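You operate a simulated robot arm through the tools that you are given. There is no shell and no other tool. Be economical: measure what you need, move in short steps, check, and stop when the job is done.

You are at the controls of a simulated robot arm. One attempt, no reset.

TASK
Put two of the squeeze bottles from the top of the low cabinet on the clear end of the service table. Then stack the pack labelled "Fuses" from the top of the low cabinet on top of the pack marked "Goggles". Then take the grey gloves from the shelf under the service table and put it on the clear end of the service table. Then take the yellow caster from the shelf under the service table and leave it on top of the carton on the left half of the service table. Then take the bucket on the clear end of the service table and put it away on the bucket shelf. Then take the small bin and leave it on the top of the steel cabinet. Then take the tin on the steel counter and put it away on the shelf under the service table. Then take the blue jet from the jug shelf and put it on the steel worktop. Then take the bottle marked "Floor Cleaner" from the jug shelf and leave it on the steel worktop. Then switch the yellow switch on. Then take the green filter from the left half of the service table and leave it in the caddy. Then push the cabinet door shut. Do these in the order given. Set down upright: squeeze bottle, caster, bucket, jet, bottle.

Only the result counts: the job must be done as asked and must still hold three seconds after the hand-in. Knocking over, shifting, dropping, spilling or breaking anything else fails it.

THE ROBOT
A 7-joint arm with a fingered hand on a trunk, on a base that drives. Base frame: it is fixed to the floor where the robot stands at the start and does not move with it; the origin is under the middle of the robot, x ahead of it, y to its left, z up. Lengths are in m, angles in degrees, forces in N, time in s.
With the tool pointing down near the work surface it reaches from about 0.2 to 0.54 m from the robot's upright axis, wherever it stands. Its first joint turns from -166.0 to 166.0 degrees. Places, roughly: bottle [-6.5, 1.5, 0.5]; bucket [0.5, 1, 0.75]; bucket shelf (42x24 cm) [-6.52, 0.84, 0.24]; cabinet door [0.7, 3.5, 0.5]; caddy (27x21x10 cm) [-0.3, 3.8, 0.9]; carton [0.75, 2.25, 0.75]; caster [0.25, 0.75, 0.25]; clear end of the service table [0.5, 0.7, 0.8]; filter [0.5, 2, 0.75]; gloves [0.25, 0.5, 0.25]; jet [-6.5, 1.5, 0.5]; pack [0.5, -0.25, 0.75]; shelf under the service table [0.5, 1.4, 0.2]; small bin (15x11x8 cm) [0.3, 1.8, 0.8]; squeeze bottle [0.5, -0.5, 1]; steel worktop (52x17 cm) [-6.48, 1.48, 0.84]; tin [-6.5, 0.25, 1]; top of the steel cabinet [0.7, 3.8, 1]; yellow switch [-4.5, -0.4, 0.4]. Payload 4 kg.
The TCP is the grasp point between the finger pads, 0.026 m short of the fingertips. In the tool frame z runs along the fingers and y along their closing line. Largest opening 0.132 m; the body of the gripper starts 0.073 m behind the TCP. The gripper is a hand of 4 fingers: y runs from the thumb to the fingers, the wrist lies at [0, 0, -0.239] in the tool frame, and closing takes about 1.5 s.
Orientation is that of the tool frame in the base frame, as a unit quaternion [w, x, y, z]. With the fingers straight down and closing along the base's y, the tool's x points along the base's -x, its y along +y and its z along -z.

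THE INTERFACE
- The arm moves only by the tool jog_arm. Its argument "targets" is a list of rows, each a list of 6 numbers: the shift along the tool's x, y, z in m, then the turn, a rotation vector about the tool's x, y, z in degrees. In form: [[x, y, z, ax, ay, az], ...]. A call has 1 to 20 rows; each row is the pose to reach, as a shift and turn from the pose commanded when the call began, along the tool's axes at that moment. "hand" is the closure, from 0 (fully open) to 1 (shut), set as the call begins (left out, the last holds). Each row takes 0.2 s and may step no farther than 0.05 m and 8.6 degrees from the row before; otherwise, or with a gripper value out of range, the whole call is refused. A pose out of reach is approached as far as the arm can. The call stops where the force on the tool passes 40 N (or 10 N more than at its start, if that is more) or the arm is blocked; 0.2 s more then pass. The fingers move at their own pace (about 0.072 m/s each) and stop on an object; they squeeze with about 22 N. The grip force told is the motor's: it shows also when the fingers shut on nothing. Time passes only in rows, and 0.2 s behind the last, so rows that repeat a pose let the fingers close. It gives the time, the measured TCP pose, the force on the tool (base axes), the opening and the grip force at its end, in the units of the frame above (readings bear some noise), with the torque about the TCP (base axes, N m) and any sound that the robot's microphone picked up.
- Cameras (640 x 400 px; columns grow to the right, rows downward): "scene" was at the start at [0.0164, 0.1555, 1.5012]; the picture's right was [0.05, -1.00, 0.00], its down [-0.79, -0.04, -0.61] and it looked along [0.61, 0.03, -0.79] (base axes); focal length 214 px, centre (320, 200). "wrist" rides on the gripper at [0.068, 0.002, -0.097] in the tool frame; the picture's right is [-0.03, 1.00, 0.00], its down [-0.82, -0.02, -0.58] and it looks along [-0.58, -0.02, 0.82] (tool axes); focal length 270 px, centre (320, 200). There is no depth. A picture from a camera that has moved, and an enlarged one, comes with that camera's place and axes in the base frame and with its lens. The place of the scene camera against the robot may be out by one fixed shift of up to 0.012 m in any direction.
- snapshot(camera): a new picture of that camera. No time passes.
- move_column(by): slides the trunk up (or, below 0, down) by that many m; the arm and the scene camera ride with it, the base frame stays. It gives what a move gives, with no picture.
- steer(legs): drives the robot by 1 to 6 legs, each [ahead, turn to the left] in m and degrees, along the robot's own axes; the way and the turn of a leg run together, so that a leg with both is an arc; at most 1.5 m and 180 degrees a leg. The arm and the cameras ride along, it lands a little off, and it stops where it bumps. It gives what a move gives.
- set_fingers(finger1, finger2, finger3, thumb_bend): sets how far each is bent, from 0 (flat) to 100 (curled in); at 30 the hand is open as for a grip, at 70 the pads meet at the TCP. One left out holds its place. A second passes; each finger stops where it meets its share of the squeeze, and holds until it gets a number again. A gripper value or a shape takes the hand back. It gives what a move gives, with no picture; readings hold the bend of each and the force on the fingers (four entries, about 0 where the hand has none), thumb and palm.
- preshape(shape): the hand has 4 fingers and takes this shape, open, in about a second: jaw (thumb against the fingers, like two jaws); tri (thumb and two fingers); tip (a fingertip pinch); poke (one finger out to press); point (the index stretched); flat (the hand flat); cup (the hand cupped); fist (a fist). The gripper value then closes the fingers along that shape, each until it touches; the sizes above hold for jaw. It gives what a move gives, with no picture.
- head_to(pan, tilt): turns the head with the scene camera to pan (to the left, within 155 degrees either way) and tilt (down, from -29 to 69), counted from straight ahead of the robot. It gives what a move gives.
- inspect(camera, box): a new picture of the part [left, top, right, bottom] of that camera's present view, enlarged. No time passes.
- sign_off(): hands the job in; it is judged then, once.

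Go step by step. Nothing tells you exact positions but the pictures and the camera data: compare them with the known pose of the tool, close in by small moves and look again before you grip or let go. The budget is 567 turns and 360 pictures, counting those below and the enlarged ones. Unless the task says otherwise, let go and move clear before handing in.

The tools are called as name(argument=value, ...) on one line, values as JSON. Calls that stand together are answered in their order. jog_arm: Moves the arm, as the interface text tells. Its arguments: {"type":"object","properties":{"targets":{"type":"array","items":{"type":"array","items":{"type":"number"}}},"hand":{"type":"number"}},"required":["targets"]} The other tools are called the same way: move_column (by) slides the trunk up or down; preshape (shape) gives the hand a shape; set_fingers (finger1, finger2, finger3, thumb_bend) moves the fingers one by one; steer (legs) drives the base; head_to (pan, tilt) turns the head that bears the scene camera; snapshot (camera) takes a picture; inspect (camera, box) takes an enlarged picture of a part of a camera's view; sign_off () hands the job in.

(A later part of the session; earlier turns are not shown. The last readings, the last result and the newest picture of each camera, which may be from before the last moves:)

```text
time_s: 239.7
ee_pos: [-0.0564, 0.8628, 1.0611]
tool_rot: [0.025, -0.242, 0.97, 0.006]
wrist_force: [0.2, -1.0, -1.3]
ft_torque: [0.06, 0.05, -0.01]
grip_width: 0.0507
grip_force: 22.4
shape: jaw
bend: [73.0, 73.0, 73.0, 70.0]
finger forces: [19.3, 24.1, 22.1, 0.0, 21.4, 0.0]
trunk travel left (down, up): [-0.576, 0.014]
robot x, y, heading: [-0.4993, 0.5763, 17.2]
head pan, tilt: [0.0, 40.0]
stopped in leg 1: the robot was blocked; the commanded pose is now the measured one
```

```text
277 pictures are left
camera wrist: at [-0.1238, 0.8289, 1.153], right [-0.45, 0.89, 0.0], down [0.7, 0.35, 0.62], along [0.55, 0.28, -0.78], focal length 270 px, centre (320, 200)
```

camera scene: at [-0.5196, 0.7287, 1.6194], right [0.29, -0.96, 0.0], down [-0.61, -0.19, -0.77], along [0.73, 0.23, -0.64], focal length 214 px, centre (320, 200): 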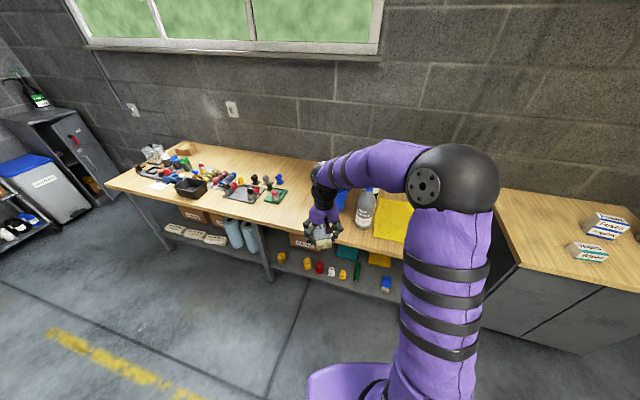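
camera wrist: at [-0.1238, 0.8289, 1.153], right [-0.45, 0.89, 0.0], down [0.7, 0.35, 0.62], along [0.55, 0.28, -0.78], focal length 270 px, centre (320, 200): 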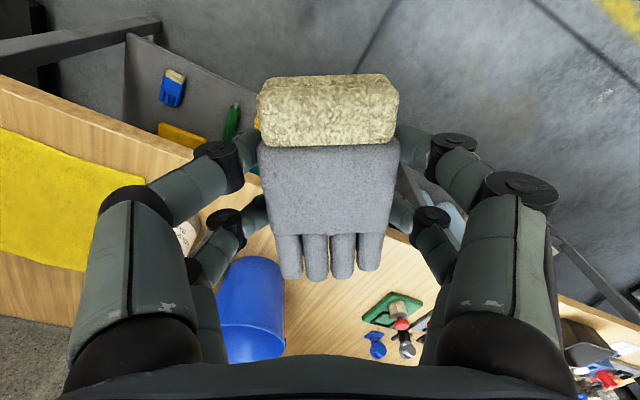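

The rear corner met the bench. I'll go forward first, then turn.

steer(legs=[[0.15, 0], [0, 45], [0.2, 0], [0, -62]])

snapshot(camera="scene")

snapshot(camera="wrist")

```text
time_s: 247.5
ee_pos: [0.2366, 0.9533, 1.0603]
tool_rot: [0.025, -0.111, 0.993, 0.003]
wrist_force: [-0.5, 0.6, -0.8]
ft_torque: [0.01, -0.02, 0.01]
grip_width: 0.051
grip_force: 21.6
shape: jaw
bend: [73.0, 73.0, 73.0, 70.0]
finger forces: [19.5, 24.0, 22.1, 0.1, 21.3, 0.0]
trunk travel left (down, up): [-0.576, 0.014]
robot x, y, heading: [-0.2655, 0.796, 1.9]
head pan, tilt: [0.0, 40.0]
```

```text
276 pictures are left
camera scene: at [-0.2437, 0.9482, 1.6193], right [0.03, -1.0, 0.0], down [-0.64, -0.02, -0.77], along [0.77, 0.02, -0.64], focal length 214 px, centre (320, 200)
```

scene: 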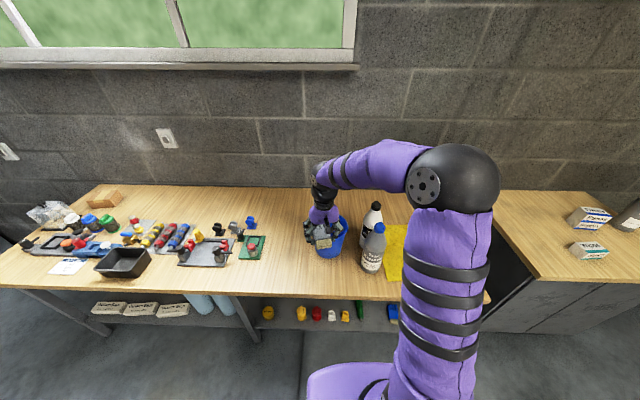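

```text
275 pictures are left
camera wrist: at [0.164, 0.9395, 1.1529], right [-0.2, 0.98, 0.0], down [0.77, 0.15, 0.62], along [0.61, 0.12, -0.78], focal length 270 px, centre (320, 200)
```

wrist: 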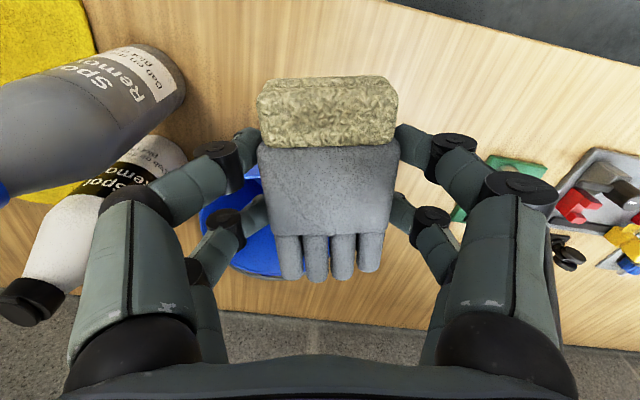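

jog_arm(targets=[[0.01, -0.024, 0, 0, 0, 0], [0.021, -0.047, 0, 0, 0, 0], [0.021, -0.047, 0, 0, 0, 0]])

move_column(by=-0.235)

snapshot(camera="wrist")

snapshot(camera="scene")

```text
time_s: 248.3
ee_pos: [0.2264, 0.9041, 1.0623]
tool_rot: [0.026, -0.111, 0.993, 0.003]
wrist_force: [0.7, -0.7, -1.0]
ft_torque: [0.01, 0.01, 0.02]
grip_width: 0.0512
grip_force: 21.7
shape: jaw
bend: [73.0, 73.0, 73.0, 70.0]
finger forces: [19.5, 24.0, 22.0, 0.0, 21.4, 0.0]
trunk travel left (down, up): [-0.576, 0.014]
robot x, y, heading: [-0.2644, 0.7916, 1.6]
head pan, tilt: [0.0, 40.0]
```

```text
time_s: 250.8
ee_pos: [0.2261, 0.9038, 0.8271]
tool_rot: [0.026, -0.111, 0.993, 0.004]
wrist_force: [-0.4, 0.4, -0.7]
ft_torque: [-0.01, 0.03, 0.01]
grip_width: 0.0511
grip_force: 22.3
shape: jaw
bend: [73.0, 73.0, 73.0, 70.0]
finger forces: [19.4, 24.1, 22.2, 0.1, 21.3, 0.1]
trunk travel left (down, up): [-0.341, 0.249]
robot x, y, heading: [-0.2662, 0.797, 1.8]
head pan, tilt: [0.0, 40.0]
```

```text
274 pictures are left
camera wrist: at [0.1536, 0.889, 0.9188], right [-0.2, 0.98, 0.0], down [0.77, 0.15, 0.62], along [0.61, 0.12, -0.78], focal length 270 px, centre (320, 200)
```

wrist: 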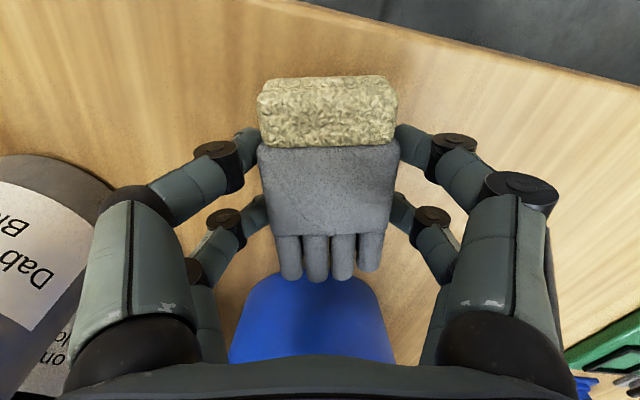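

```text
273 pictures are left
camera scene: at [-0.2438, 0.9482, 1.3843], right [0.03, -1.0, 0.0], down [-0.64, -0.02, -0.77], along [0.77, 0.02, -0.64], focal length 214 px, centre (320, 200)
```

scene: 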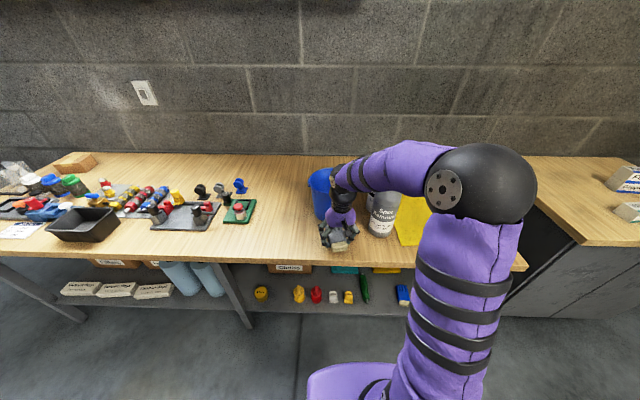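

jog_arm(targets=[[0, 0, 0.005, 0, 0, 0], [0, 0, 0.009, 0, 0, 0], [0, 0, 0.012, 0, 0, 0]])

```text
time_s: 251.6
ee_pos: [0.2255, 0.9022, 0.8144]
tool_rot: [0.027, -0.111, 0.993, 0.003]
wrist_force: [0.6, -0.4, -0.4]
ft_torque: [-0.03, 0.01, 0.02]
grip_width: 0.0504
grip_force: 21.7
shape: jaw
bend: [73.0, 73.0, 73.0, 70.0]
finger forces: [19.4, 24.1, 22.0, 0.0, 21.3, 0.0]
trunk travel left (down, up): [-0.341, 0.249]
robot x, y, heading: [-0.2638, 0.7951, 2.1]
head pan, tilt: [0.0, 40.0]
```

jog_arm(targets=[[0, 0, 0.002, 0, 0, 0], [0, 0, 0.004, 0, 0, 0], [0, 0, 0.006, 0, 0, 0], [0, 0, 0.008, 0, 0, 0]])

```text
time_s: 252.6
ee_pos: [0.2273, 0.9038, 0.8078]
tool_rot: [0.025, -0.111, 0.993, 0.003]
wrist_force: [0.0, 1.0, 1.2]
ft_torque: [0.0, 0.04, 0.01]
grip_width: 0.0511
grip_force: 22.3
shape: jaw
bend: [73.0, 73.0, 73.0, 70.0]
finger forces: [20.8, 24.0, 22.2, 0.0, 21.8, 0.0]
trunk travel left (down, up): [-0.341, 0.249]
robot x, y, heading: [-0.2655, 0.7979, 1.7]
head pan, tilt: [0.0, 40.0]
```

Light contact. Releasing.

jog_arm(targets=[[0, 0, 0, 0, 0, 0], [0, 0, 0, 0, 0, 0], [0, 0, 0, 0, 0, 0], [0, 0, 0, 0, 0, 0]], hand=0.33)

move_column(by=0.24)

snapshot(camera="wrist")

```text
time_s: 253.6
ee_pos: [0.228, 0.9044, 0.8078]
tool_rot: [0.026, -0.112, 0.993, 0.004]
wrist_force: [0.6, -0.1, 2.8]
ft_torque: [0.11, 0.09, -0.01]
grip_width: 0.088
grip_force: 0.1
shape: jaw
bend: [70.0, 70.0, 70.0, 62.0]
finger forces: [2.7, 0.0, 0.1, 0.0, 0.0, 0.0]
trunk travel left (down, up): [-0.341, 0.249]
robot x, y, heading: [-0.2639, 0.7963, 1.9]
head pan, tilt: [0.0, 40.0]
```

```text
time_s: 256.1
ee_pos: [0.2281, 0.903, 1.0475]
tool_rot: [0.026, -0.111, 0.993, 0.003]
wrist_force: [0.6, -0.4, -0.1]
ft_torque: [0.01, 0.01, 0.01]
grip_width: 0.0879
grip_force: 0.1
shape: jaw
bend: [70.0, 70.0, 70.0, 62.0]
finger forces: [0.0, 0.0, 0.0, 0.0, 0.1, 0.0]
trunk travel left (down, up): [-0.581, 0.009]
robot x, y, heading: [-0.2638, 0.7959, 1.9]
head pan, tilt: [0.0, 40.0]
```

```text
272 pictures are left
camera wrist: at [0.1546, 0.8893, 1.1395], right [-0.2, 0.98, 0.0], down [0.77, 0.15, 0.62], along [0.61, 0.12, -0.78], focal length 270 px, centre (320, 200)
```

wrist: 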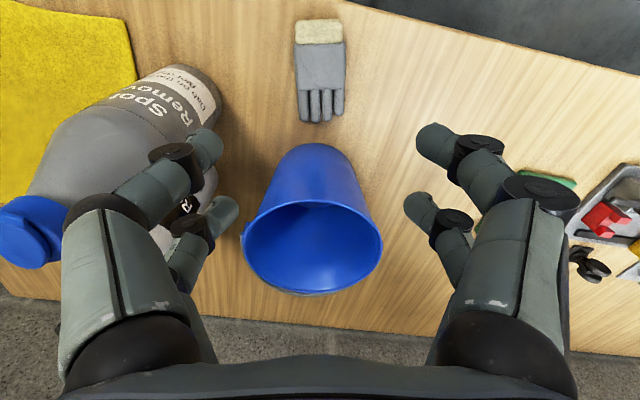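

Gloves are placed. Next, the yellow caster at about (0.30,0.82) on the shelf: back off, align, and lower in front of the shelf.

steer(legs=[[-0.21, 0]])

jog_arm(targets=[[0.008, -0.037, 0, 0, 0, 6.4], [0.016, -0.073, 0, 0, 0, 12.8], [0.016, -0.073, 0, 0, 0, 12.8]])

move_column(by=-0.4)

move_column(by=-0.175)

snapshot(camera="wrist")

snapshot(camera="scene")

```text
time_s: 257.7
ee_pos: [0.0222, 0.8962, 1.0487]
tool_rot: [0.026, -0.111, 0.993, 0.004]
wrist_force: [0.2, 0.8, 0.5]
ft_torque: [0.0, 0.01, 0.01]
grip_width: 0.0883
grip_force: 0.0
shape: jaw
bend: [70.0, 70.0, 70.0, 62.0]
finger forces: [0.0, 0.1, 0.0, 0.0, 0.1, 0.0]
trunk travel left (down, up): [-0.581, 0.009]
robot x, y, heading: [-0.4687, 0.7885, 1.5]
head pan, tilt: [0.0, 40.0]
```

```text
time_s: 258.5
ee_pos: [0.0245, 0.8221, 1.0459]
tool_rot: [0.027, 0.0, 1.0, 0.007]
wrist_force: [-0.7, 0.2, -0.6]
ft_torque: [-0.02, 0.02, 0.0]
grip_width: 0.0881
grip_force: 0.0
shape: jaw
bend: [70.0, 70.0, 70.0, 62.0]
finger forces: [0.1, 0.1, 0.1, 0.0, 0.0, 0.0]
trunk travel left (down, up): [-0.581, 0.009]
robot x, y, heading: [-0.4682, 0.7914, 1.9]
head pan, tilt: [0.0, 40.0]
```

```text
time_s: 262.3
ee_pos: [0.0251, 0.8222, 0.6454]
tool_rot: [0.025, 0.0, 1.0, 0.007]
wrist_force: [0.1, 0.6, -0.1]
ft_torque: [0.0, 0.0, -0.01]
grip_width: 0.0881
grip_force: 0.2
shape: jaw
bend: [70.0, 70.0, 70.0, 62.0]
finger forces: [0.0, 0.0, 0.1, 0.1, 0.0, 0.1]
trunk travel left (down, up): [-0.181, 0.409]
robot x, y, heading: [-0.4679, 0.7893, 1.7]
head pan, tilt: [0.0, 40.0]
```

```text
time_s: 264.2
ee_pos: [0.0239, 0.8223, 0.4714]
tool_rot: [0.026, 0.0, 1.0, 0.007]
wrist_force: [-0.5, -0.1, 0.4]
ft_torque: [0.0, 0.01, -0.01]
grip_width: 0.0878
grip_force: 0.1
shape: jaw
bend: [70.0, 70.0, 70.0, 62.0]
finger forces: [0.1, 0.1, 0.1, 0.1, 0.1, 0.0]
trunk travel left (down, up): [-0.006, 0.584]
robot x, y, heading: [-0.4647, 0.7913, 2.0]
head pan, tilt: [0.0, 40.0]
```

```text
271 pictures are left
camera wrist: at [-0.05, 0.8236, 0.5634], right [0.02, 1.0, 0.01], down [0.79, -0.03, 0.62], along [0.62, 0.0, -0.79], focal length 270 px, centre (320, 200)
```

wrist: 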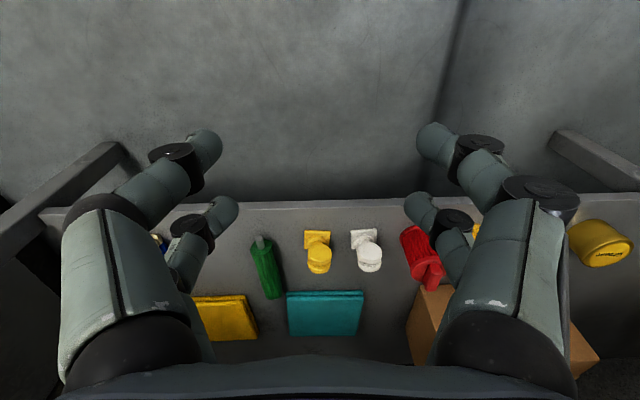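

```text
270 pictures are left
camera scene: at [-0.4464, 0.9417, 1.0493], right [0.03, -1.0, 0.0], down [-0.64, -0.02, -0.77], along [0.77, 0.02, -0.64], focal length 214 px, centre (320, 200)
```

scene: 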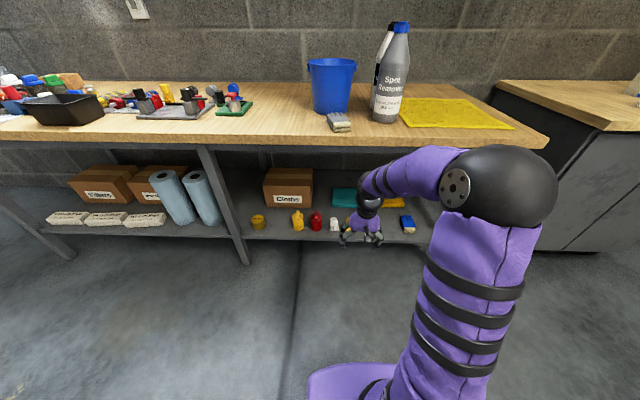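

Yellow caster at about (0.295,0.818) between the green item and white caster. Lower, narrow the fingers and extend.

jog_arm(targets=[[0, 0, 0.045, 0, 0, 0], [0, 0, 0.09, 0, 0, 0], [0, -0.002, 0.12, 0, 0, 0], [-0.04, -0.003, 0.12, 0, 0, 0], [-0.08, -0.004, 0.12, 0, 0, 0], [-0.12, -0.004, 0.12, 0, 0, 0], [-0.16, -0.004, 0.12, 0, 0, 0]], hand=0.47)

steer(legs=[[0.07, 0]])

snapshot(camera="wrist")

snapshot(camera="scene")

```text
time_s: 265.9
ee_pos: [0.1914, 0.8188, 0.3551]
tool_rot: [0.026, 0.0, 1.0, 0.007]
wrist_force: [0.2, -0.2, -0.4]
ft_torque: [0.0, -0.03, -0.04]
grip_width: 0.0706
grip_force: 0.1
shape: jaw
bend: [72.0, 72.0, 72.0, 70.0]
finger forces: [0.1, 0.1, 0.0, 0.0, 0.1, 0.0]
trunk travel left (down, up): [-0.006, 0.584]
robot x, y, heading: [-0.4687, 0.7906, 1.9]
head pan, tilt: [0.0, 40.0]
```

```text
time_s: 266.9
ee_pos: [0.2629, 0.8232, 0.3538]
tool_rot: [0.025, -0.001, 1.0, 0.007]
wrist_force: [0.3, 0.4, 0.3]
ft_torque: [-0.01, -0.01, -0.01]
grip_width: 0.0705
grip_force: 0.1
shape: jaw
bend: [72.0, 72.0, 72.0, 70.0]
finger forces: [0.0, 0.0, 0.0, 0.0, 0.0, 0.1]
trunk travel left (down, up): [-0.006, 0.584]
robot x, y, heading: [-0.3972, 0.7904, 1.8]
head pan, tilt: [0.0, 40.0]
```

```text
269 pictures are left
camera wrist: at [0.1888, 0.8237, 0.4468], right [0.02, 1.0, 0.01], down [0.79, -0.03, 0.62], along [0.62, 0.0, -0.79], focal length 270 px, centre (320, 200)
```

wrist: 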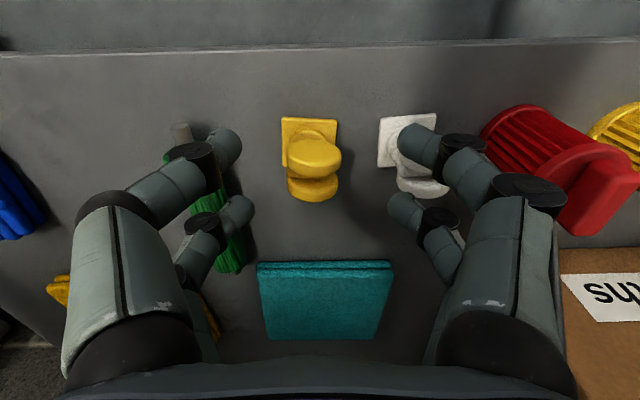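

```text
268 pictures are left
camera scene: at [-0.3748, 0.944, 1.0493], right [0.03, -1.0, 0.0], down [-0.64, -0.02, -0.77], along [0.77, 0.03, -0.64], focal length 214 px, centre (320, 200)
```

scene: 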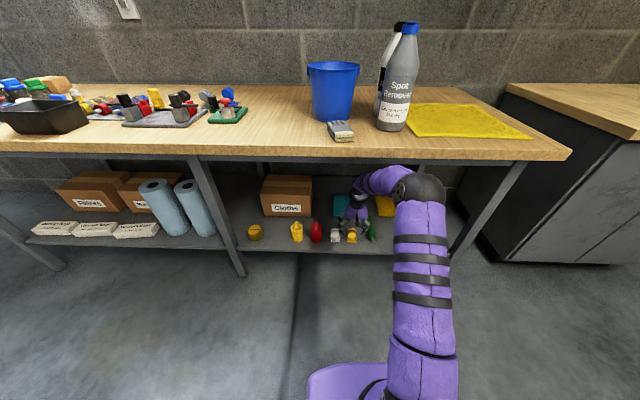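

jog_arm(targets=[[-0.017, -0.004, 0.0, 0, 0, 0], [-0.034, -0.008, 0.01, 0, 0, 0], [-0.034, -0.008, 0.03, 0, 0, 0]], hand=0.545)

snapshot(camera="wrist")

```text
time_s: 267.7
ee_pos: [0.2991, 0.8151, 0.3282]
tool_rot: [0.026, -0.002, 1.0, 0.007]
wrist_force: [-0.5, -1.8, 0.6]
ft_torque: [-0.01, 0.03, 0.01]
grip_width: 0.0608
grip_force: 0.0
shape: jaw
bend: [73.0, 73.0, 73.0, 70.0]
finger forces: [0.0, 0.0, 0.0, 0.0, 0.1, 0.0]
trunk travel left (down, up): [-0.006, 0.584]
robot x, y, heading: [-0.3959, 0.7921, 2.0]
head pan, tilt: [0.0, 40.0]
```

```text
267 pictures are left
camera wrist: at [0.225, 0.8159, 0.4193], right [0.02, 1.0, 0.01], down [0.79, -0.03, 0.62], along [0.62, 0.0, -0.79], focal length 270 px, centre (320, 200)
```

wrist: 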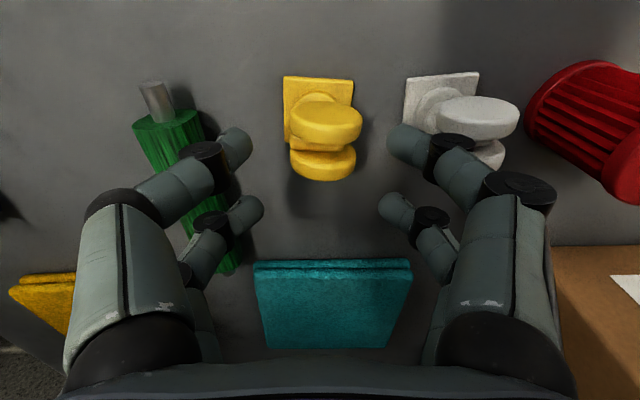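

Aligned. Shift 4 mm and descend.

jog_arm(targets=[[0.002, 0.004, 0.02, 0, 0, 0], [0.002, 0.004, 0.04, 0, 0, 0], [0.002, 0.004, 0.054, 0, 0, 0]])

snapshot(camera="wrist")

```text
time_s: 268.5
ee_pos: [0.2986, 0.8212, 0.2734]
tool_rot: [0.026, -0.002, 1.0, 0.007]
wrist_force: [-0.3, -0.3, -0.7]
ft_torque: [0.0, 0.02, -0.01]
grip_width: 0.0607
grip_force: 0.1
shape: jaw
bend: [73.0, 73.0, 73.0, 70.0]
finger forces: [0.2, 0.0, 0.0, 0.0, 0.1, 0.0]
trunk travel left (down, up): [-0.006, 0.584]
robot x, y, heading: [-0.3959, 0.7936, 1.9]
head pan, tilt: [0.0, 40.0]
```

```text
266 pictures are left
camera wrist: at [0.2245, 0.8214, 0.3647], right [0.02, 1.0, 0.02], down [0.78, -0.03, 0.62], along [0.62, 0.0, -0.79], focal length 270 px, centre (320, 200)
```

wrist: 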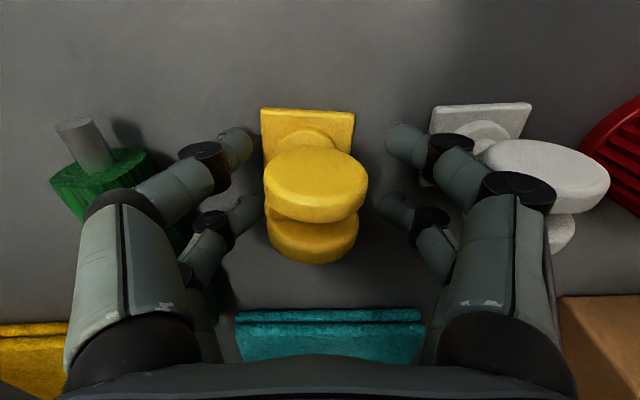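

Well placed. Gripping.

jog_arm(targets=[[0, 0, 0, 0, 0, 0], [0, 0, 0, 0, 0, 0], [0, 0, 0, 0, 0, 0], [0, 0, 0, 0, 0, 0], [0, 0, 0, 0, 0, 0]], hand=1)

jog_arm(targets=[[0, 0, -0.025, 0, 0, 0], [0, 0, -0.05, 0, 0, 0], [0, 0, -0.075, 0, 0, 0]])

snapshot(camera="wrist")

```text
time_s: 269.7
ee_pos: [0.298, 0.8201, 0.2737]
tool_rot: [0.027, 0.0, 1.0, 0.007]
wrist_force: [1.9, 0.3, 4.8]
ft_torque: [0.14, 0.07, -0.02]
grip_width: 0.0162
grip_force: 21.9
shape: jaw
bend: [72.0, 63.0, 61.0, 70.0]
finger forces: [19.7, 0.0, 0.0, 0.0, 22.1, 0.0]
trunk travel left (down, up): [-0.006, 0.584]
robot x, y, heading: [-0.3964, 0.792, 2.1]
head pan, tilt: [0.0, 40.0]
```

```text
time_s: 270.5
ee_pos: [0.2925, 0.8166, 0.3477]
tool_rot: [0.026, -0.001, 1.0, 0.007]
wrist_force: [0.4, 0.3, -0.4]
ft_torque: [0.03, 0.03, 0.0]
grip_width: 0.0126
grip_force: 22.1
shape: jaw
bend: [74.0, 63.0, 61.0, 72.0]
finger forces: [14.9, 0.1, 1.7, 0.0, 12.5, 0.0]
trunk travel left (down, up): [-0.006, 0.584]
robot x, y, heading: [-0.3942, 0.7899, 2.0]
head pan, tilt: [0.0, 40.0]
```

```text
265 pictures are left
camera wrist: at [0.2196, 0.8177, 0.4393], right [0.02, 1.0, 0.01], down [0.79, -0.03, 0.62], along [0.62, 0.0, -0.79], focal length 270 px, centre (320, 200)
```

wrist: 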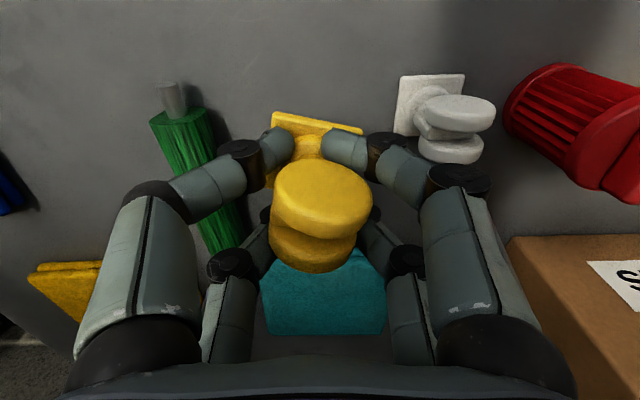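

Lifted; the fingers hold its neck between plate and wheels. Backing out and raising.

steer(legs=[[-0.1, 0]])

jog_arm(targets=[[0.04, 0, 0, 0, 0, 0], [0.08, 0, 0, 0, 0, 0], [0.12, 0, 0, 0, 0, 0], [0.15, 0, 0, 0, 0, 0]])

move_column(by=0.4)

move_column(by=0.17)

snapshot(camera="wrist")

inspect(camera="scene", box=[220, 100, 480, 262])

```text
time_s: 271.6
ee_pos: [0.1935, 0.8129, 0.3478]
tool_rot: [0.025, 0.0, 1.0, 0.006]
wrist_force: [0.6, 0.2, -0.6]
ft_torque: [-0.01, 0.02, 0.0]
grip_width: 0.013
grip_force: 21.8
shape: jaw
bend: [74.0, 63.0, 61.0, 72.0]
finger forces: [14.9, 0.1, 1.7, 0.0, 12.5, 0.0]
trunk travel left (down, up): [-0.006, 0.584]
robot x, y, heading: [-0.4967, 0.7879, 1.9]
head pan, tilt: [0.0, 40.0]
```

```text
time_s: 272.6
ee_pos: [0.042, 0.8123, 0.3402]
tool_rot: [0.026, 0.001, 1.0, 0.007]
wrist_force: [-0.6, -0.2, -0.5]
ft_torque: [-0.01, 0.0, 0.01]
grip_width: 0.0118
grip_force: 22.1
shape: jaw
bend: [74.0, 63.0, 61.0, 72.0]
finger forces: [14.8, 0.0, 4.7, 0.0, 13.1, 0.0]
trunk travel left (down, up): [-0.006, 0.584]
robot x, y, heading: [-0.4955, 0.7915, 1.8]
head pan, tilt: [0.0, 40.0]
```

```text
time_s: 276.4
ee_pos: [0.0406, 0.8121, 0.7394]
tool_rot: [0.026, 0.0, 1.0, 0.007]
wrist_force: [-0.3, -0.6, -1.4]
ft_torque: [-0.01, 0.01, 0.03]
grip_width: 0.0114
grip_force: 22.1
shape: jaw
bend: [74.0, 63.0, 61.0, 72.0]
finger forces: [14.6, 0.0, 4.7, 0.1, 13.2, 0.0]
trunk travel left (down, up): [-0.406, 0.184]
robot x, y, heading: [-0.4975, 0.7868, 1.6]
head pan, tilt: [0.0, 40.0]
```

```text
time_s: 278.4
ee_pos: [0.0418, 0.8109, 0.9094]
tool_rot: [0.025, 0.0, 1.0, 0.007]
wrist_force: [0.6, -0.2, -1.7]
ft_torque: [0.01, 0.01, 0.0]
grip_width: 0.0119
grip_force: 22.0
shape: jaw
bend: [74.0, 63.0, 61.0, 72.0]
finger forces: [14.7, 0.0, 4.6, 0.0, 13.3, 0.0]
trunk travel left (down, up): [-0.576, 0.014]
robot x, y, heading: [-0.4942, 0.7879, 1.9]
head pan, tilt: [0.0, 40.0]
```

```text
264 pictures are left
camera wrist: at [-0.0326, 0.8128, 1.0009], right [0.03, 1.0, 0.01], down [0.79, -0.03, 0.62], along [0.62, 0.0, -0.79], focal length 270 px, centre (320, 200)
```

wrist: 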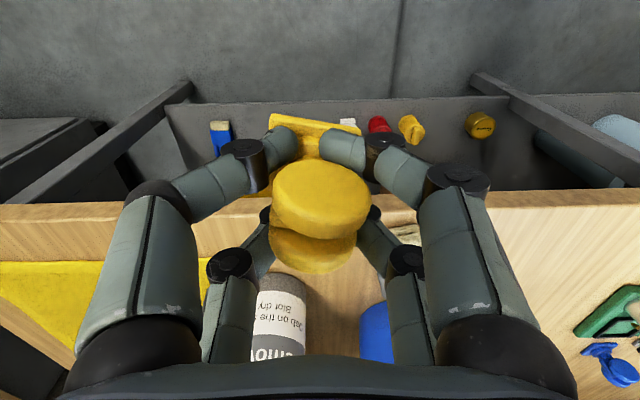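

```text
2.46 times, centred on (350, 181) of scene
camera zoom: at [-0.4744, 0.9408, 1.6192], right [0.03, -1.0, 0.0], down [-0.64, -0.02, -0.77], along [0.77, 0.02, -0.64], focal length 528 px, centre (246, 247)
```

zoom: 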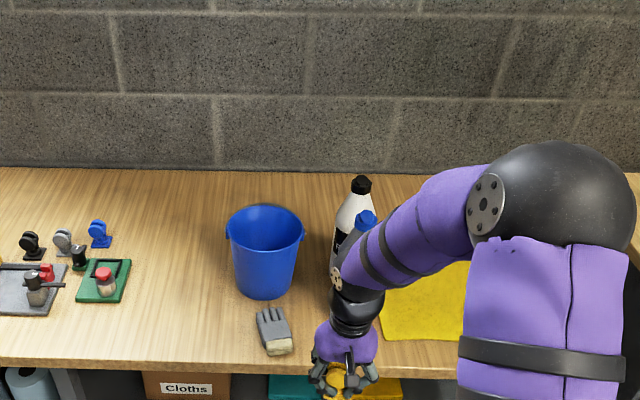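

The caster is held, slightly pitched. Other casters on the table show "upright" = plate down. I'll raise the hand and drive along the table to find the carton.

jog_arm(targets=[[0, 0, -0.045, 0, 0, 0], [0, 0, -0.09, 0, 0, 0], [0, 0, -0.135, 0, 0, 0], [0, 0, -0.17, 0, 0, 0]])

steer(legs=[[0.1, 0], [0, 88], [1.35, 0], [0, -90]])

snapshot(camera="scene")

```text
time_s: 279.4
ee_pos: [0.0322, 0.8075, 1.0839]
tool_rot: [0.025, 0.0, 1.0, 0.007]
wrist_force: [0.0, 0.0, -1.1]
ft_torque: [-0.04, -0.02, 0.0]
grip_width: 0.0117
grip_force: 21.8
shape: jaw
bend: [74.0, 63.0, 61.0, 72.0]
finger forces: [15.0, 0.1, 5.0, 0.1, 13.3, 0.0]
trunk travel left (down, up): [-0.576, 0.014]
robot x, y, heading: [-0.493, 0.7889, 1.8]
head pan, tilt: [0.0, 40.0]
```

```text
time_s: 295.1
ee_pos: [0.1209, 2.1222, 1.0819]
tool_rot: [0.025, 0.009, 1.0, 0.006]
wrist_force: [0.8, -0.3, -1.7]
ft_torque: [0.02, 0.0, 0.0]
grip_width: 0.0109
grip_force: 22.3
shape: jaw
bend: [74.0, 63.0, 61.0, 72.0]
finger forces: [14.7, 0.0, 4.1, 0.0, 10.9, 0.0]
trunk travel left (down, up): [-0.576, 0.014]
robot x, y, heading: [-0.4069, 2.1139, 0.8]
head pan, tilt: [0.0, 40.0]
```

```text
262 pictures are left
camera scene: at [-0.3825, 2.2645, 1.6193], right [0.01, -1.0, 0.0], down [-0.64, -0.01, -0.77], along [0.77, 0.01, -0.64], focal length 214 px, centre (320, 200)
```

scene: 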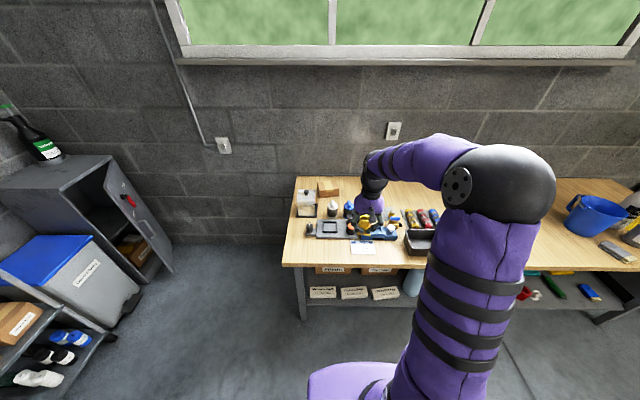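

inspect(camera="scene", box=[280, 165, 460, 277])

```text
3.56 times, centred on (370, 221) of scene
camera zoom: at [-0.3825, 2.2645, 1.6193], right [0.01, -1.0, 0.0], down [-0.64, -0.01, -0.77], along [0.77, 0.01, -0.64], focal length 763 px, centre (142, 125)
```

zoom: 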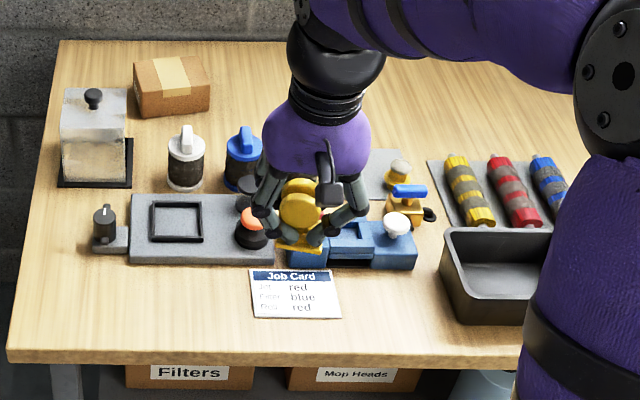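

Carton top centre ≈ (0.71,2.22,0.83) at the table's back-left; best reached from the table's left end. I'll drive around to stand at about (0.45,2.85) facing -y.

steer(legs=[[0, 89], [0.74, 0], [0, 90]])

head_to(pan=150, tilt=35)

snapshot(camera="scene")

```text
time_s: 307.8
ee_pos: [-0.9703, 2.8414, 1.0817]
tool_rot: [0.007, 1.0, 0.01, -0.025]
wrist_force: [-1.0, 0.0, -1.7]
ft_torque: [0.01, -0.01, 0.0]
grip_width: 0.0105
grip_force: 21.9
shape: jaw
bend: [74.0, 63.0, 61.0, 73.0]
finger forces: [12.9, 0.1, 3.6, 0.0, 10.0, 0.0]
trunk travel left (down, up): [-0.576, 0.014]
robot x, y, heading: [-0.4433, 2.8732, -177.1]
head pan, tilt: [0.0, 40.0]
```

```text
time_s: 310.2
ee_pos: [-0.97, 2.8402, 1.0821]
tool_rot: [0.007, 1.0, 0.009, -0.025]
wrist_force: [-0.1, 0.0, -2.4]
ft_torque: [0.02, -0.02, 0.02]
grip_width: 0.0107
grip_force: 22.0
shape: jaw
bend: [74.0, 63.0, 61.0, 73.0]
finger forces: [12.9, 0.1, 3.5, 0.0, 10.0, 0.1]
trunk travel left (down, up): [-0.576, 0.014]
robot x, y, heading: [-0.4455, 2.8718, -176.8]
head pan, tilt: [150.0, 35.0]
```

```text
260 pictures are left
camera scene: at [-0.2959, 2.6816, 1.6269], right [-0.46, -0.89, 0.0], down [-0.51, 0.26, -0.82], along [0.73, -0.37, -0.57], focal length 214 px, centre (320, 200)
```

scene: 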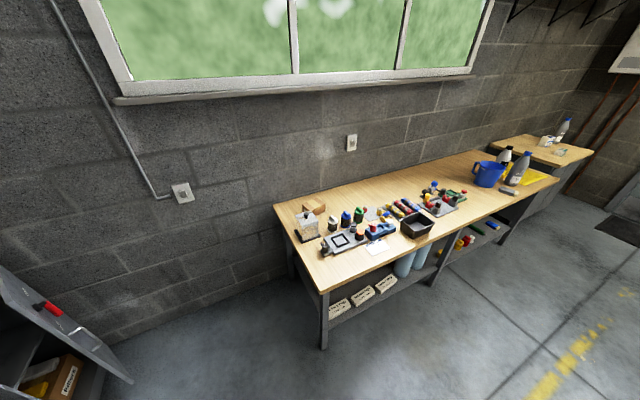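

steer(legs=[[-0.88, 0], [0, 87]])

head_to(pan=0, tilt=50)

snapshot(camera="scene")

snapshot(camera="wrist")

```text
time_s: 319.0
ee_pos: [0.4512, 2.3834, 1.0821]
tool_rot: [0.022, 0.714, 0.7, -0.012]
wrist_force: [0.4, 0.4, -1.3]
ft_torque: [-0.02, 0.01, 0.03]
grip_width: 0.0102
grip_force: 21.8
shape: jaw
bend: [74.0, 63.0, 61.0, 73.0]
finger forces: [12.6, 0.1, 3.3, 0.0, 9.5, 0.0]
trunk travel left (down, up): [-0.576, 0.014]
robot x, y, heading: [0.4392, 2.9134, -89.5]
head pan, tilt: [150.0, 35.0]
```

```text
time_s: 321.4
ee_pos: [0.4496, 2.3827, 1.0824]
tool_rot: [0.023, 0.714, 0.699, -0.013]
wrist_force: [0.1, 0.4, -1.0]
ft_torque: [0.01, 0.01, 0.0]
grip_width: 0.0101
grip_force: 22.3
shape: jaw
bend: [74.0, 63.0, 61.0, 73.0]
finger forces: [12.5, 0.0, 3.4, 0.0, 9.5, 0.0]
trunk travel left (down, up): [-0.576, 0.014]
robot x, y, heading: [0.4412, 2.9116, -89.2]
head pan, tilt: [0.0, 50.0]
```

```text
259 pictures are left
camera scene: at [0.5925, 2.8946, 1.6051], right [-1.0, -0.01, 0.0], down [-0.01, 0.77, -0.64], along [0.01, -0.64, -0.77], focal length 214 px, centre (320, 200)
```

scene: 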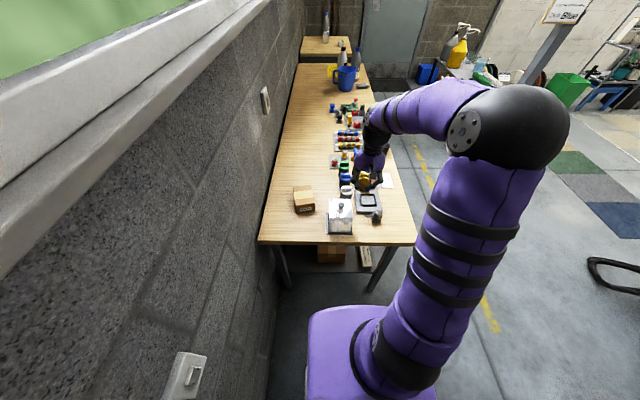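

```text
258 pictures are left
camera wrist: at [0.451, 2.4561, 1.1742], right [1.0, -0.05, 0.01], down [-0.04, -0.78, 0.62], along [-0.02, -0.62, -0.79], focal length 270 px, centre (320, 200)
```

wrist: 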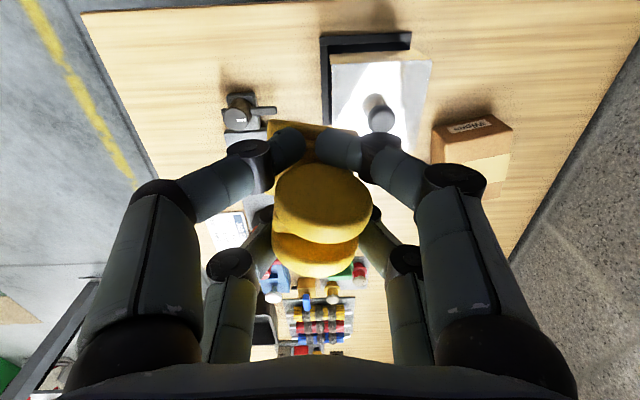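

steer(legs=[[0.05, 0], [0, 20], [0.12, 0]])

snapshot(camera="scene")

snapshot(camera="wrist")

```text
time_s: 324.3
ee_pos: [0.6766, 2.257, 1.0829]
tool_rot: [0.025, 0.579, 0.815, -0.009]
wrist_force: [0.0, -0.3, -0.7]
ft_torque: [0.0, 0.0, 0.02]
grip_width: 0.0101
grip_force: 22.1
shape: jaw
bend: [74.0, 63.0, 61.0, 73.0]
finger forces: [12.6, 0.0, 3.1, 0.0, 9.5, 0.0]
trunk travel left (down, up): [-0.576, 0.014]
robot x, y, heading: [0.4815, 2.751, -69.0]
head pan, tilt: [0.0, 50.0]
```

```text
257 pictures are left
camera scene: at [0.6323, 2.7858, 1.605], right [-0.93, -0.36, 0.0], down [-0.28, 0.72, -0.64], along [0.23, -0.6, -0.77], focal length 214 px, centre (320, 200)
```

scene: 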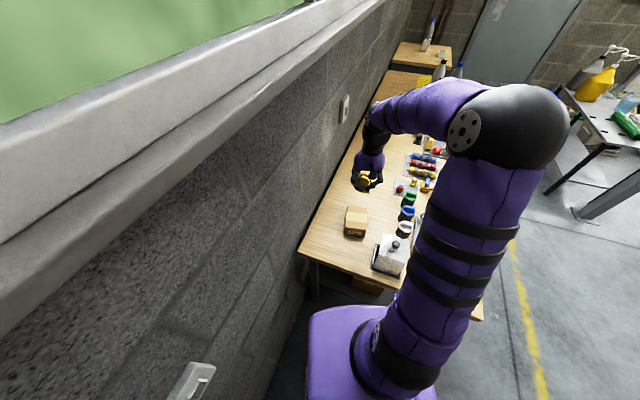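

```text
256 pictures are left
camera wrist: at [0.6527, 2.3264, 1.1738], right [0.95, 0.31, 0.01], down [0.23, -0.75, 0.62], along [0.2, -0.58, -0.79], focal length 270 px, centre (320, 200)
```

wrist: 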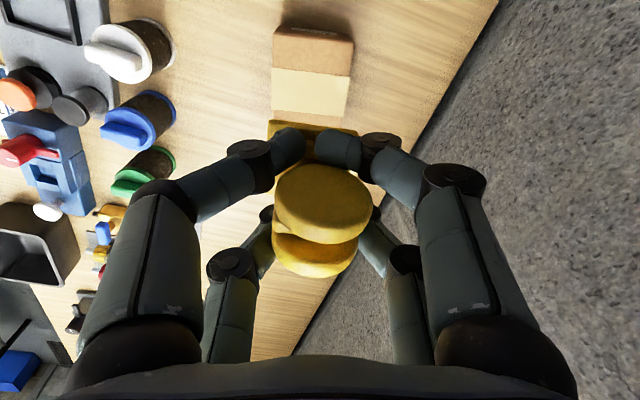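

Over the carton (centre ≈ (0.674,2.24)). I'll pitch the tool ~16° to level the caster's plate and look.

jog_arm(targets=[[-0.012, 0.004, 0, 0, -8, 0], [-0.024, 0.008, 0, 0, -16, 0], [-0.024, 0.008, 0, 0, -16, 0]])

move_column(by=-0.14)

snapshot(camera="wrist")

inspect(camera="scene", box=[300, 120, 460, 280])

```text
time_s: 325.1
ee_pos: [0.6918, 2.236, 1.0837]
tool_rot: [0.139, 0.572, 0.804, -0.09]
wrist_force: [0.2, -0.3, -1.1]
ft_torque: [0.03, -0.02, 0.01]
grip_width: 0.0099
grip_force: 22.1
shape: jaw
bend: [74.0, 63.0, 61.0, 73.0]
finger forces: [13.3, 0.0, 2.9, 0.0, 10.1, 0.0]
trunk travel left (down, up): [-0.576, 0.014]
robot x, y, heading: [0.4808, 2.7536, -68.8]
head pan, tilt: [0.0, 50.0]
```

```text
time_s: 326.8
ee_pos: [0.6919, 2.2374, 0.943]
tool_rot: [0.138, 0.572, 0.804, -0.088]
wrist_force: [-0.2, 0.2, -1.5]
ft_torque: [0.02, 0.0, 0.0]
grip_width: 0.0102
grip_force: 22.0
shape: jaw
bend: [74.0, 63.0, 61.0, 73.0]
finger forces: [13.3, 0.0, 3.0, 0.1, 9.9, 0.0]
trunk travel left (down, up): [-0.436, 0.154]
robot x, y, heading: [0.4829, 2.7492, -68.9]
head pan, tilt: [0.0, 50.0]
```

```text
255 pictures are left
camera wrist: at [0.6607, 2.3285, 1.0122], right [0.95, 0.31, 0.02], down [0.16, -0.56, 0.81], along [0.26, -0.77, -0.58], focal length 270 px, centre (320, 200)
```

wrist: 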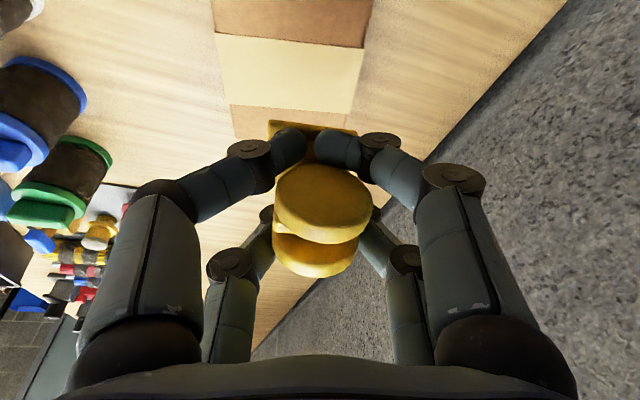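

```text
2.50 times, centred on (380, 200) of scene
camera zoom: at [0.632, 2.7867, 1.4651], right [-0.93, -0.36, 0.0], down [-0.28, 0.71, -0.64], along [0.23, -0.6, -0.77], focal length 536 px, centre (170, 200)
```

zoom: 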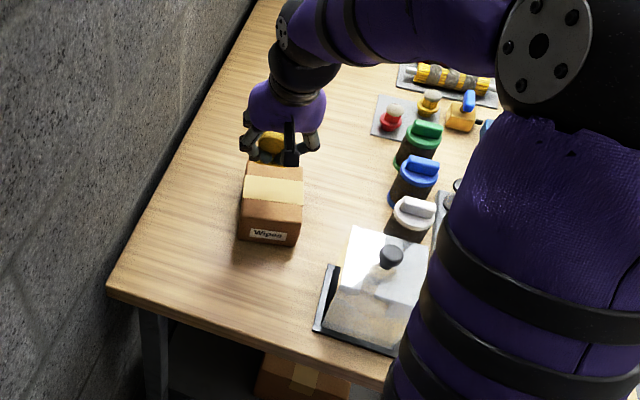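

jog_arm(targets=[[0, -0.008, 0, 0, 0, 0], [-0.002, -0.0165, 0, 0, 0, 0], [-0.002, -0.0165, 0, 0, 0, 0]])

move_column(by=-0.04)

snapshot(camera="wrist")

inspect(camera="scene", box=[320, 120, 420, 220])

```text
time_s: 327.6
ee_pos: [0.6769, 2.23, 0.945]
tool_rot: [0.138, 0.571, 0.805, -0.089]
wrist_force: [-0.4, 0.4, -1.1]
ft_torque: [0.01, 0.0, 0.01]
grip_width: 0.0102
grip_force: 22.0
shape: jaw
bend: [74.0, 63.0, 61.0, 73.0]
finger forces: [13.5, 0.1, 3.0, 0.0, 10.0, 0.1]
trunk travel left (down, up): [-0.436, 0.154]
robot x, y, heading: [0.4828, 2.7502, -68.8]
head pan, tilt: [0.0, 50.0]
```

```text
time_s: 328.4
ee_pos: [0.6775, 2.2309, 0.9044]
tool_rot: [0.138, 0.572, 0.804, -0.09]
wrist_force: [0.2, -0.4, -1.1]
ft_torque: [0.01, -0.03, -0.02]
grip_width: 0.01
grip_force: 21.9
shape: jaw
bend: [74.0, 63.0, 61.0, 73.0]
finger forces: [13.6, 0.0, 3.0, 0.1, 10.0, 0.1]
trunk travel left (down, up): [-0.396, 0.194]
robot x, y, heading: [0.4802, 2.7476, -68.9]
head pan, tilt: [0.0, 50.0]
```

```text
253 pictures are left
camera wrist: at [0.6455, 2.3214, 0.9728], right [0.95, 0.31, 0.02], down [0.16, -0.56, 0.81], along [0.26, -0.77, -0.58], focal length 270 px, centre (320, 200)
```

wrist: 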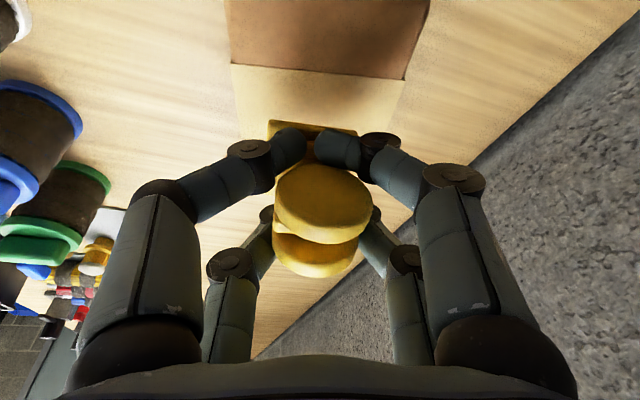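

```text
4.00 times, centred on (370, 170) of scene
camera zoom: at [0.632, 2.7867, 1.4251], right [-0.93, -0.36, 0.0], down [-0.28, 0.71, -0.64], along [0.23, -0.6, -0.77], focal length 858 px, centre (120, 320)
```

zoom: 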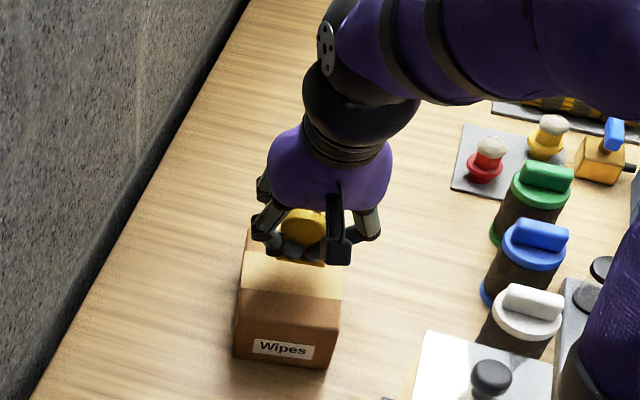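

move_column(by=-0.01)

move_column(by=-0.005)

```text
time_s: 329.0
ee_pos: [0.6767, 2.2301, 0.8946]
tool_rot: [0.138, 0.571, 0.804, -0.09]
wrist_force: [-0.4, -0.3, -1.0]
ft_torque: [-0.02, 0.0, 0.03]
grip_width: 0.0102
grip_force: 21.7
shape: jaw
bend: [74.0, 63.0, 61.0, 73.0]
finger forces: [13.6, 0.0, 3.0, 0.0, 10.0, 0.0]
trunk travel left (down, up): [-0.386, 0.204]
robot x, y, heading: [0.4822, 2.7506, -68.9]
head pan, tilt: [0.0, 50.0]
```

```text
time_s: 329.5
ee_pos: [0.6763, 2.231, 0.8906]
tool_rot: [0.138, 0.572, 0.804, -0.09]
wrist_force: [-1.3, 0.5, -0.6]
ft_torque: [-0.01, 0.0, -0.01]
grip_width: 0.01
grip_force: 22.0
shape: jaw
bend: [74.0, 63.0, 61.0, 73.0]
finger forces: [13.5, 0.0, 2.9, 0.1, 10.1, 0.1]
trunk travel left (down, up): [-0.381, 0.209]
robot x, y, heading: [0.4802, 2.7506, -69.1]
head pan, tilt: [0.0, 50.0]
```

move_column(by=-0.004)

move_column(by=-0.003)

inspect(camera="scene", box=[320, 120, 420, 220])

```text
time_s: 330.1
ee_pos: [0.6766, 2.2295, 0.8858]
tool_rot: [0.137, 0.572, 0.804, -0.09]
wrist_force: [0.3, -0.3, -1.2]
ft_torque: [0.02, 0.03, 0.01]
grip_width: 0.0101
grip_force: 22.3
shape: jaw
bend: [74.0, 63.0, 61.0, 73.0]
finger forces: [13.4, 0.0, 3.1, 0.0, 10.0, 0.0]
trunk travel left (down, up): [-0.377, 0.213]
robot x, y, heading: [0.4796, 2.7518, -68.7]
head pan, tilt: [0.0, 50.0]
```

```text
time_s: 330.6
ee_pos: [0.6766, 2.2296, 0.8832]
tool_rot: [0.138, 0.571, 0.804, -0.09]
wrist_force: [-0.8, 0.6, -1.7]
ft_torque: [0.03, 0.03, 0.01]
grip_width: 0.0102
grip_force: 22.0
shape: jaw
bend: [74.0, 63.0, 61.0, 73.0]
finger forces: [13.4, 0.1, 3.0, 0.0, 9.9, 0.1]
trunk travel left (down, up): [-0.374, 0.216]
robot x, y, heading: [0.4805, 2.7487, -68.9]
head pan, tilt: [0.0, 50.0]
```

```text
4.00 times, centred on (370, 170) of scene
camera zoom: at [0.632, 2.7866, 1.4031], right [-0.93, -0.36, 0.0], down [-0.28, 0.71, -0.64], along [0.23, -0.6, -0.77], focal length 858 px, centre (120, 320)
```

zoom: 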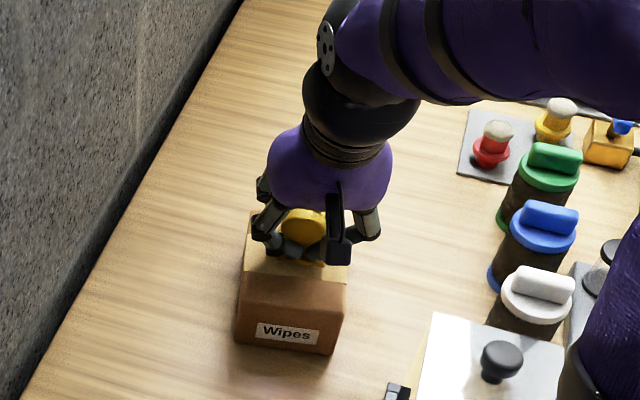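

move_column(by=-0.004)

move_column(by=-0.003)

```text
time_s: 331.1
ee_pos: [0.6776, 2.2303, 0.8795]
tool_rot: [0.137, 0.572, 0.804, -0.089]
wrist_force: [0.2, -0.2, -0.6]
ft_torque: [0.02, 0.01, 0.01]
grip_width: 0.0101
grip_force: 21.7
shape: jaw
bend: [74.0, 63.0, 61.0, 73.0]
finger forces: [13.6, 0.1, 3.0, 0.0, 10.1, 0.0]
trunk travel left (down, up): [-0.37, 0.22]
robot x, y, heading: [0.4813, 2.7488, -68.7]
head pan, tilt: [0.0, 50.0]
```

```text
time_s: 331.6
ee_pos: [0.677, 2.2301, 0.8767]
tool_rot: [0.139, 0.572, 0.803, -0.09]
wrist_force: [0.2, -0.6, 4.1]
ft_torque: [0.06, 0.01, -0.01]
grip_width: 0.0101
grip_force: 22.4
shape: jaw
bend: [74.0, 63.0, 61.0, 73.0]
finger forces: [14.4, 0.2, 3.2, 0.1, 10.2, 0.1]
trunk travel left (down, up): [-0.367, 0.223]
robot x, y, heading: [0.4825, 2.7484, -68.8]
head pan, tilt: [0.0, 50.0]
```

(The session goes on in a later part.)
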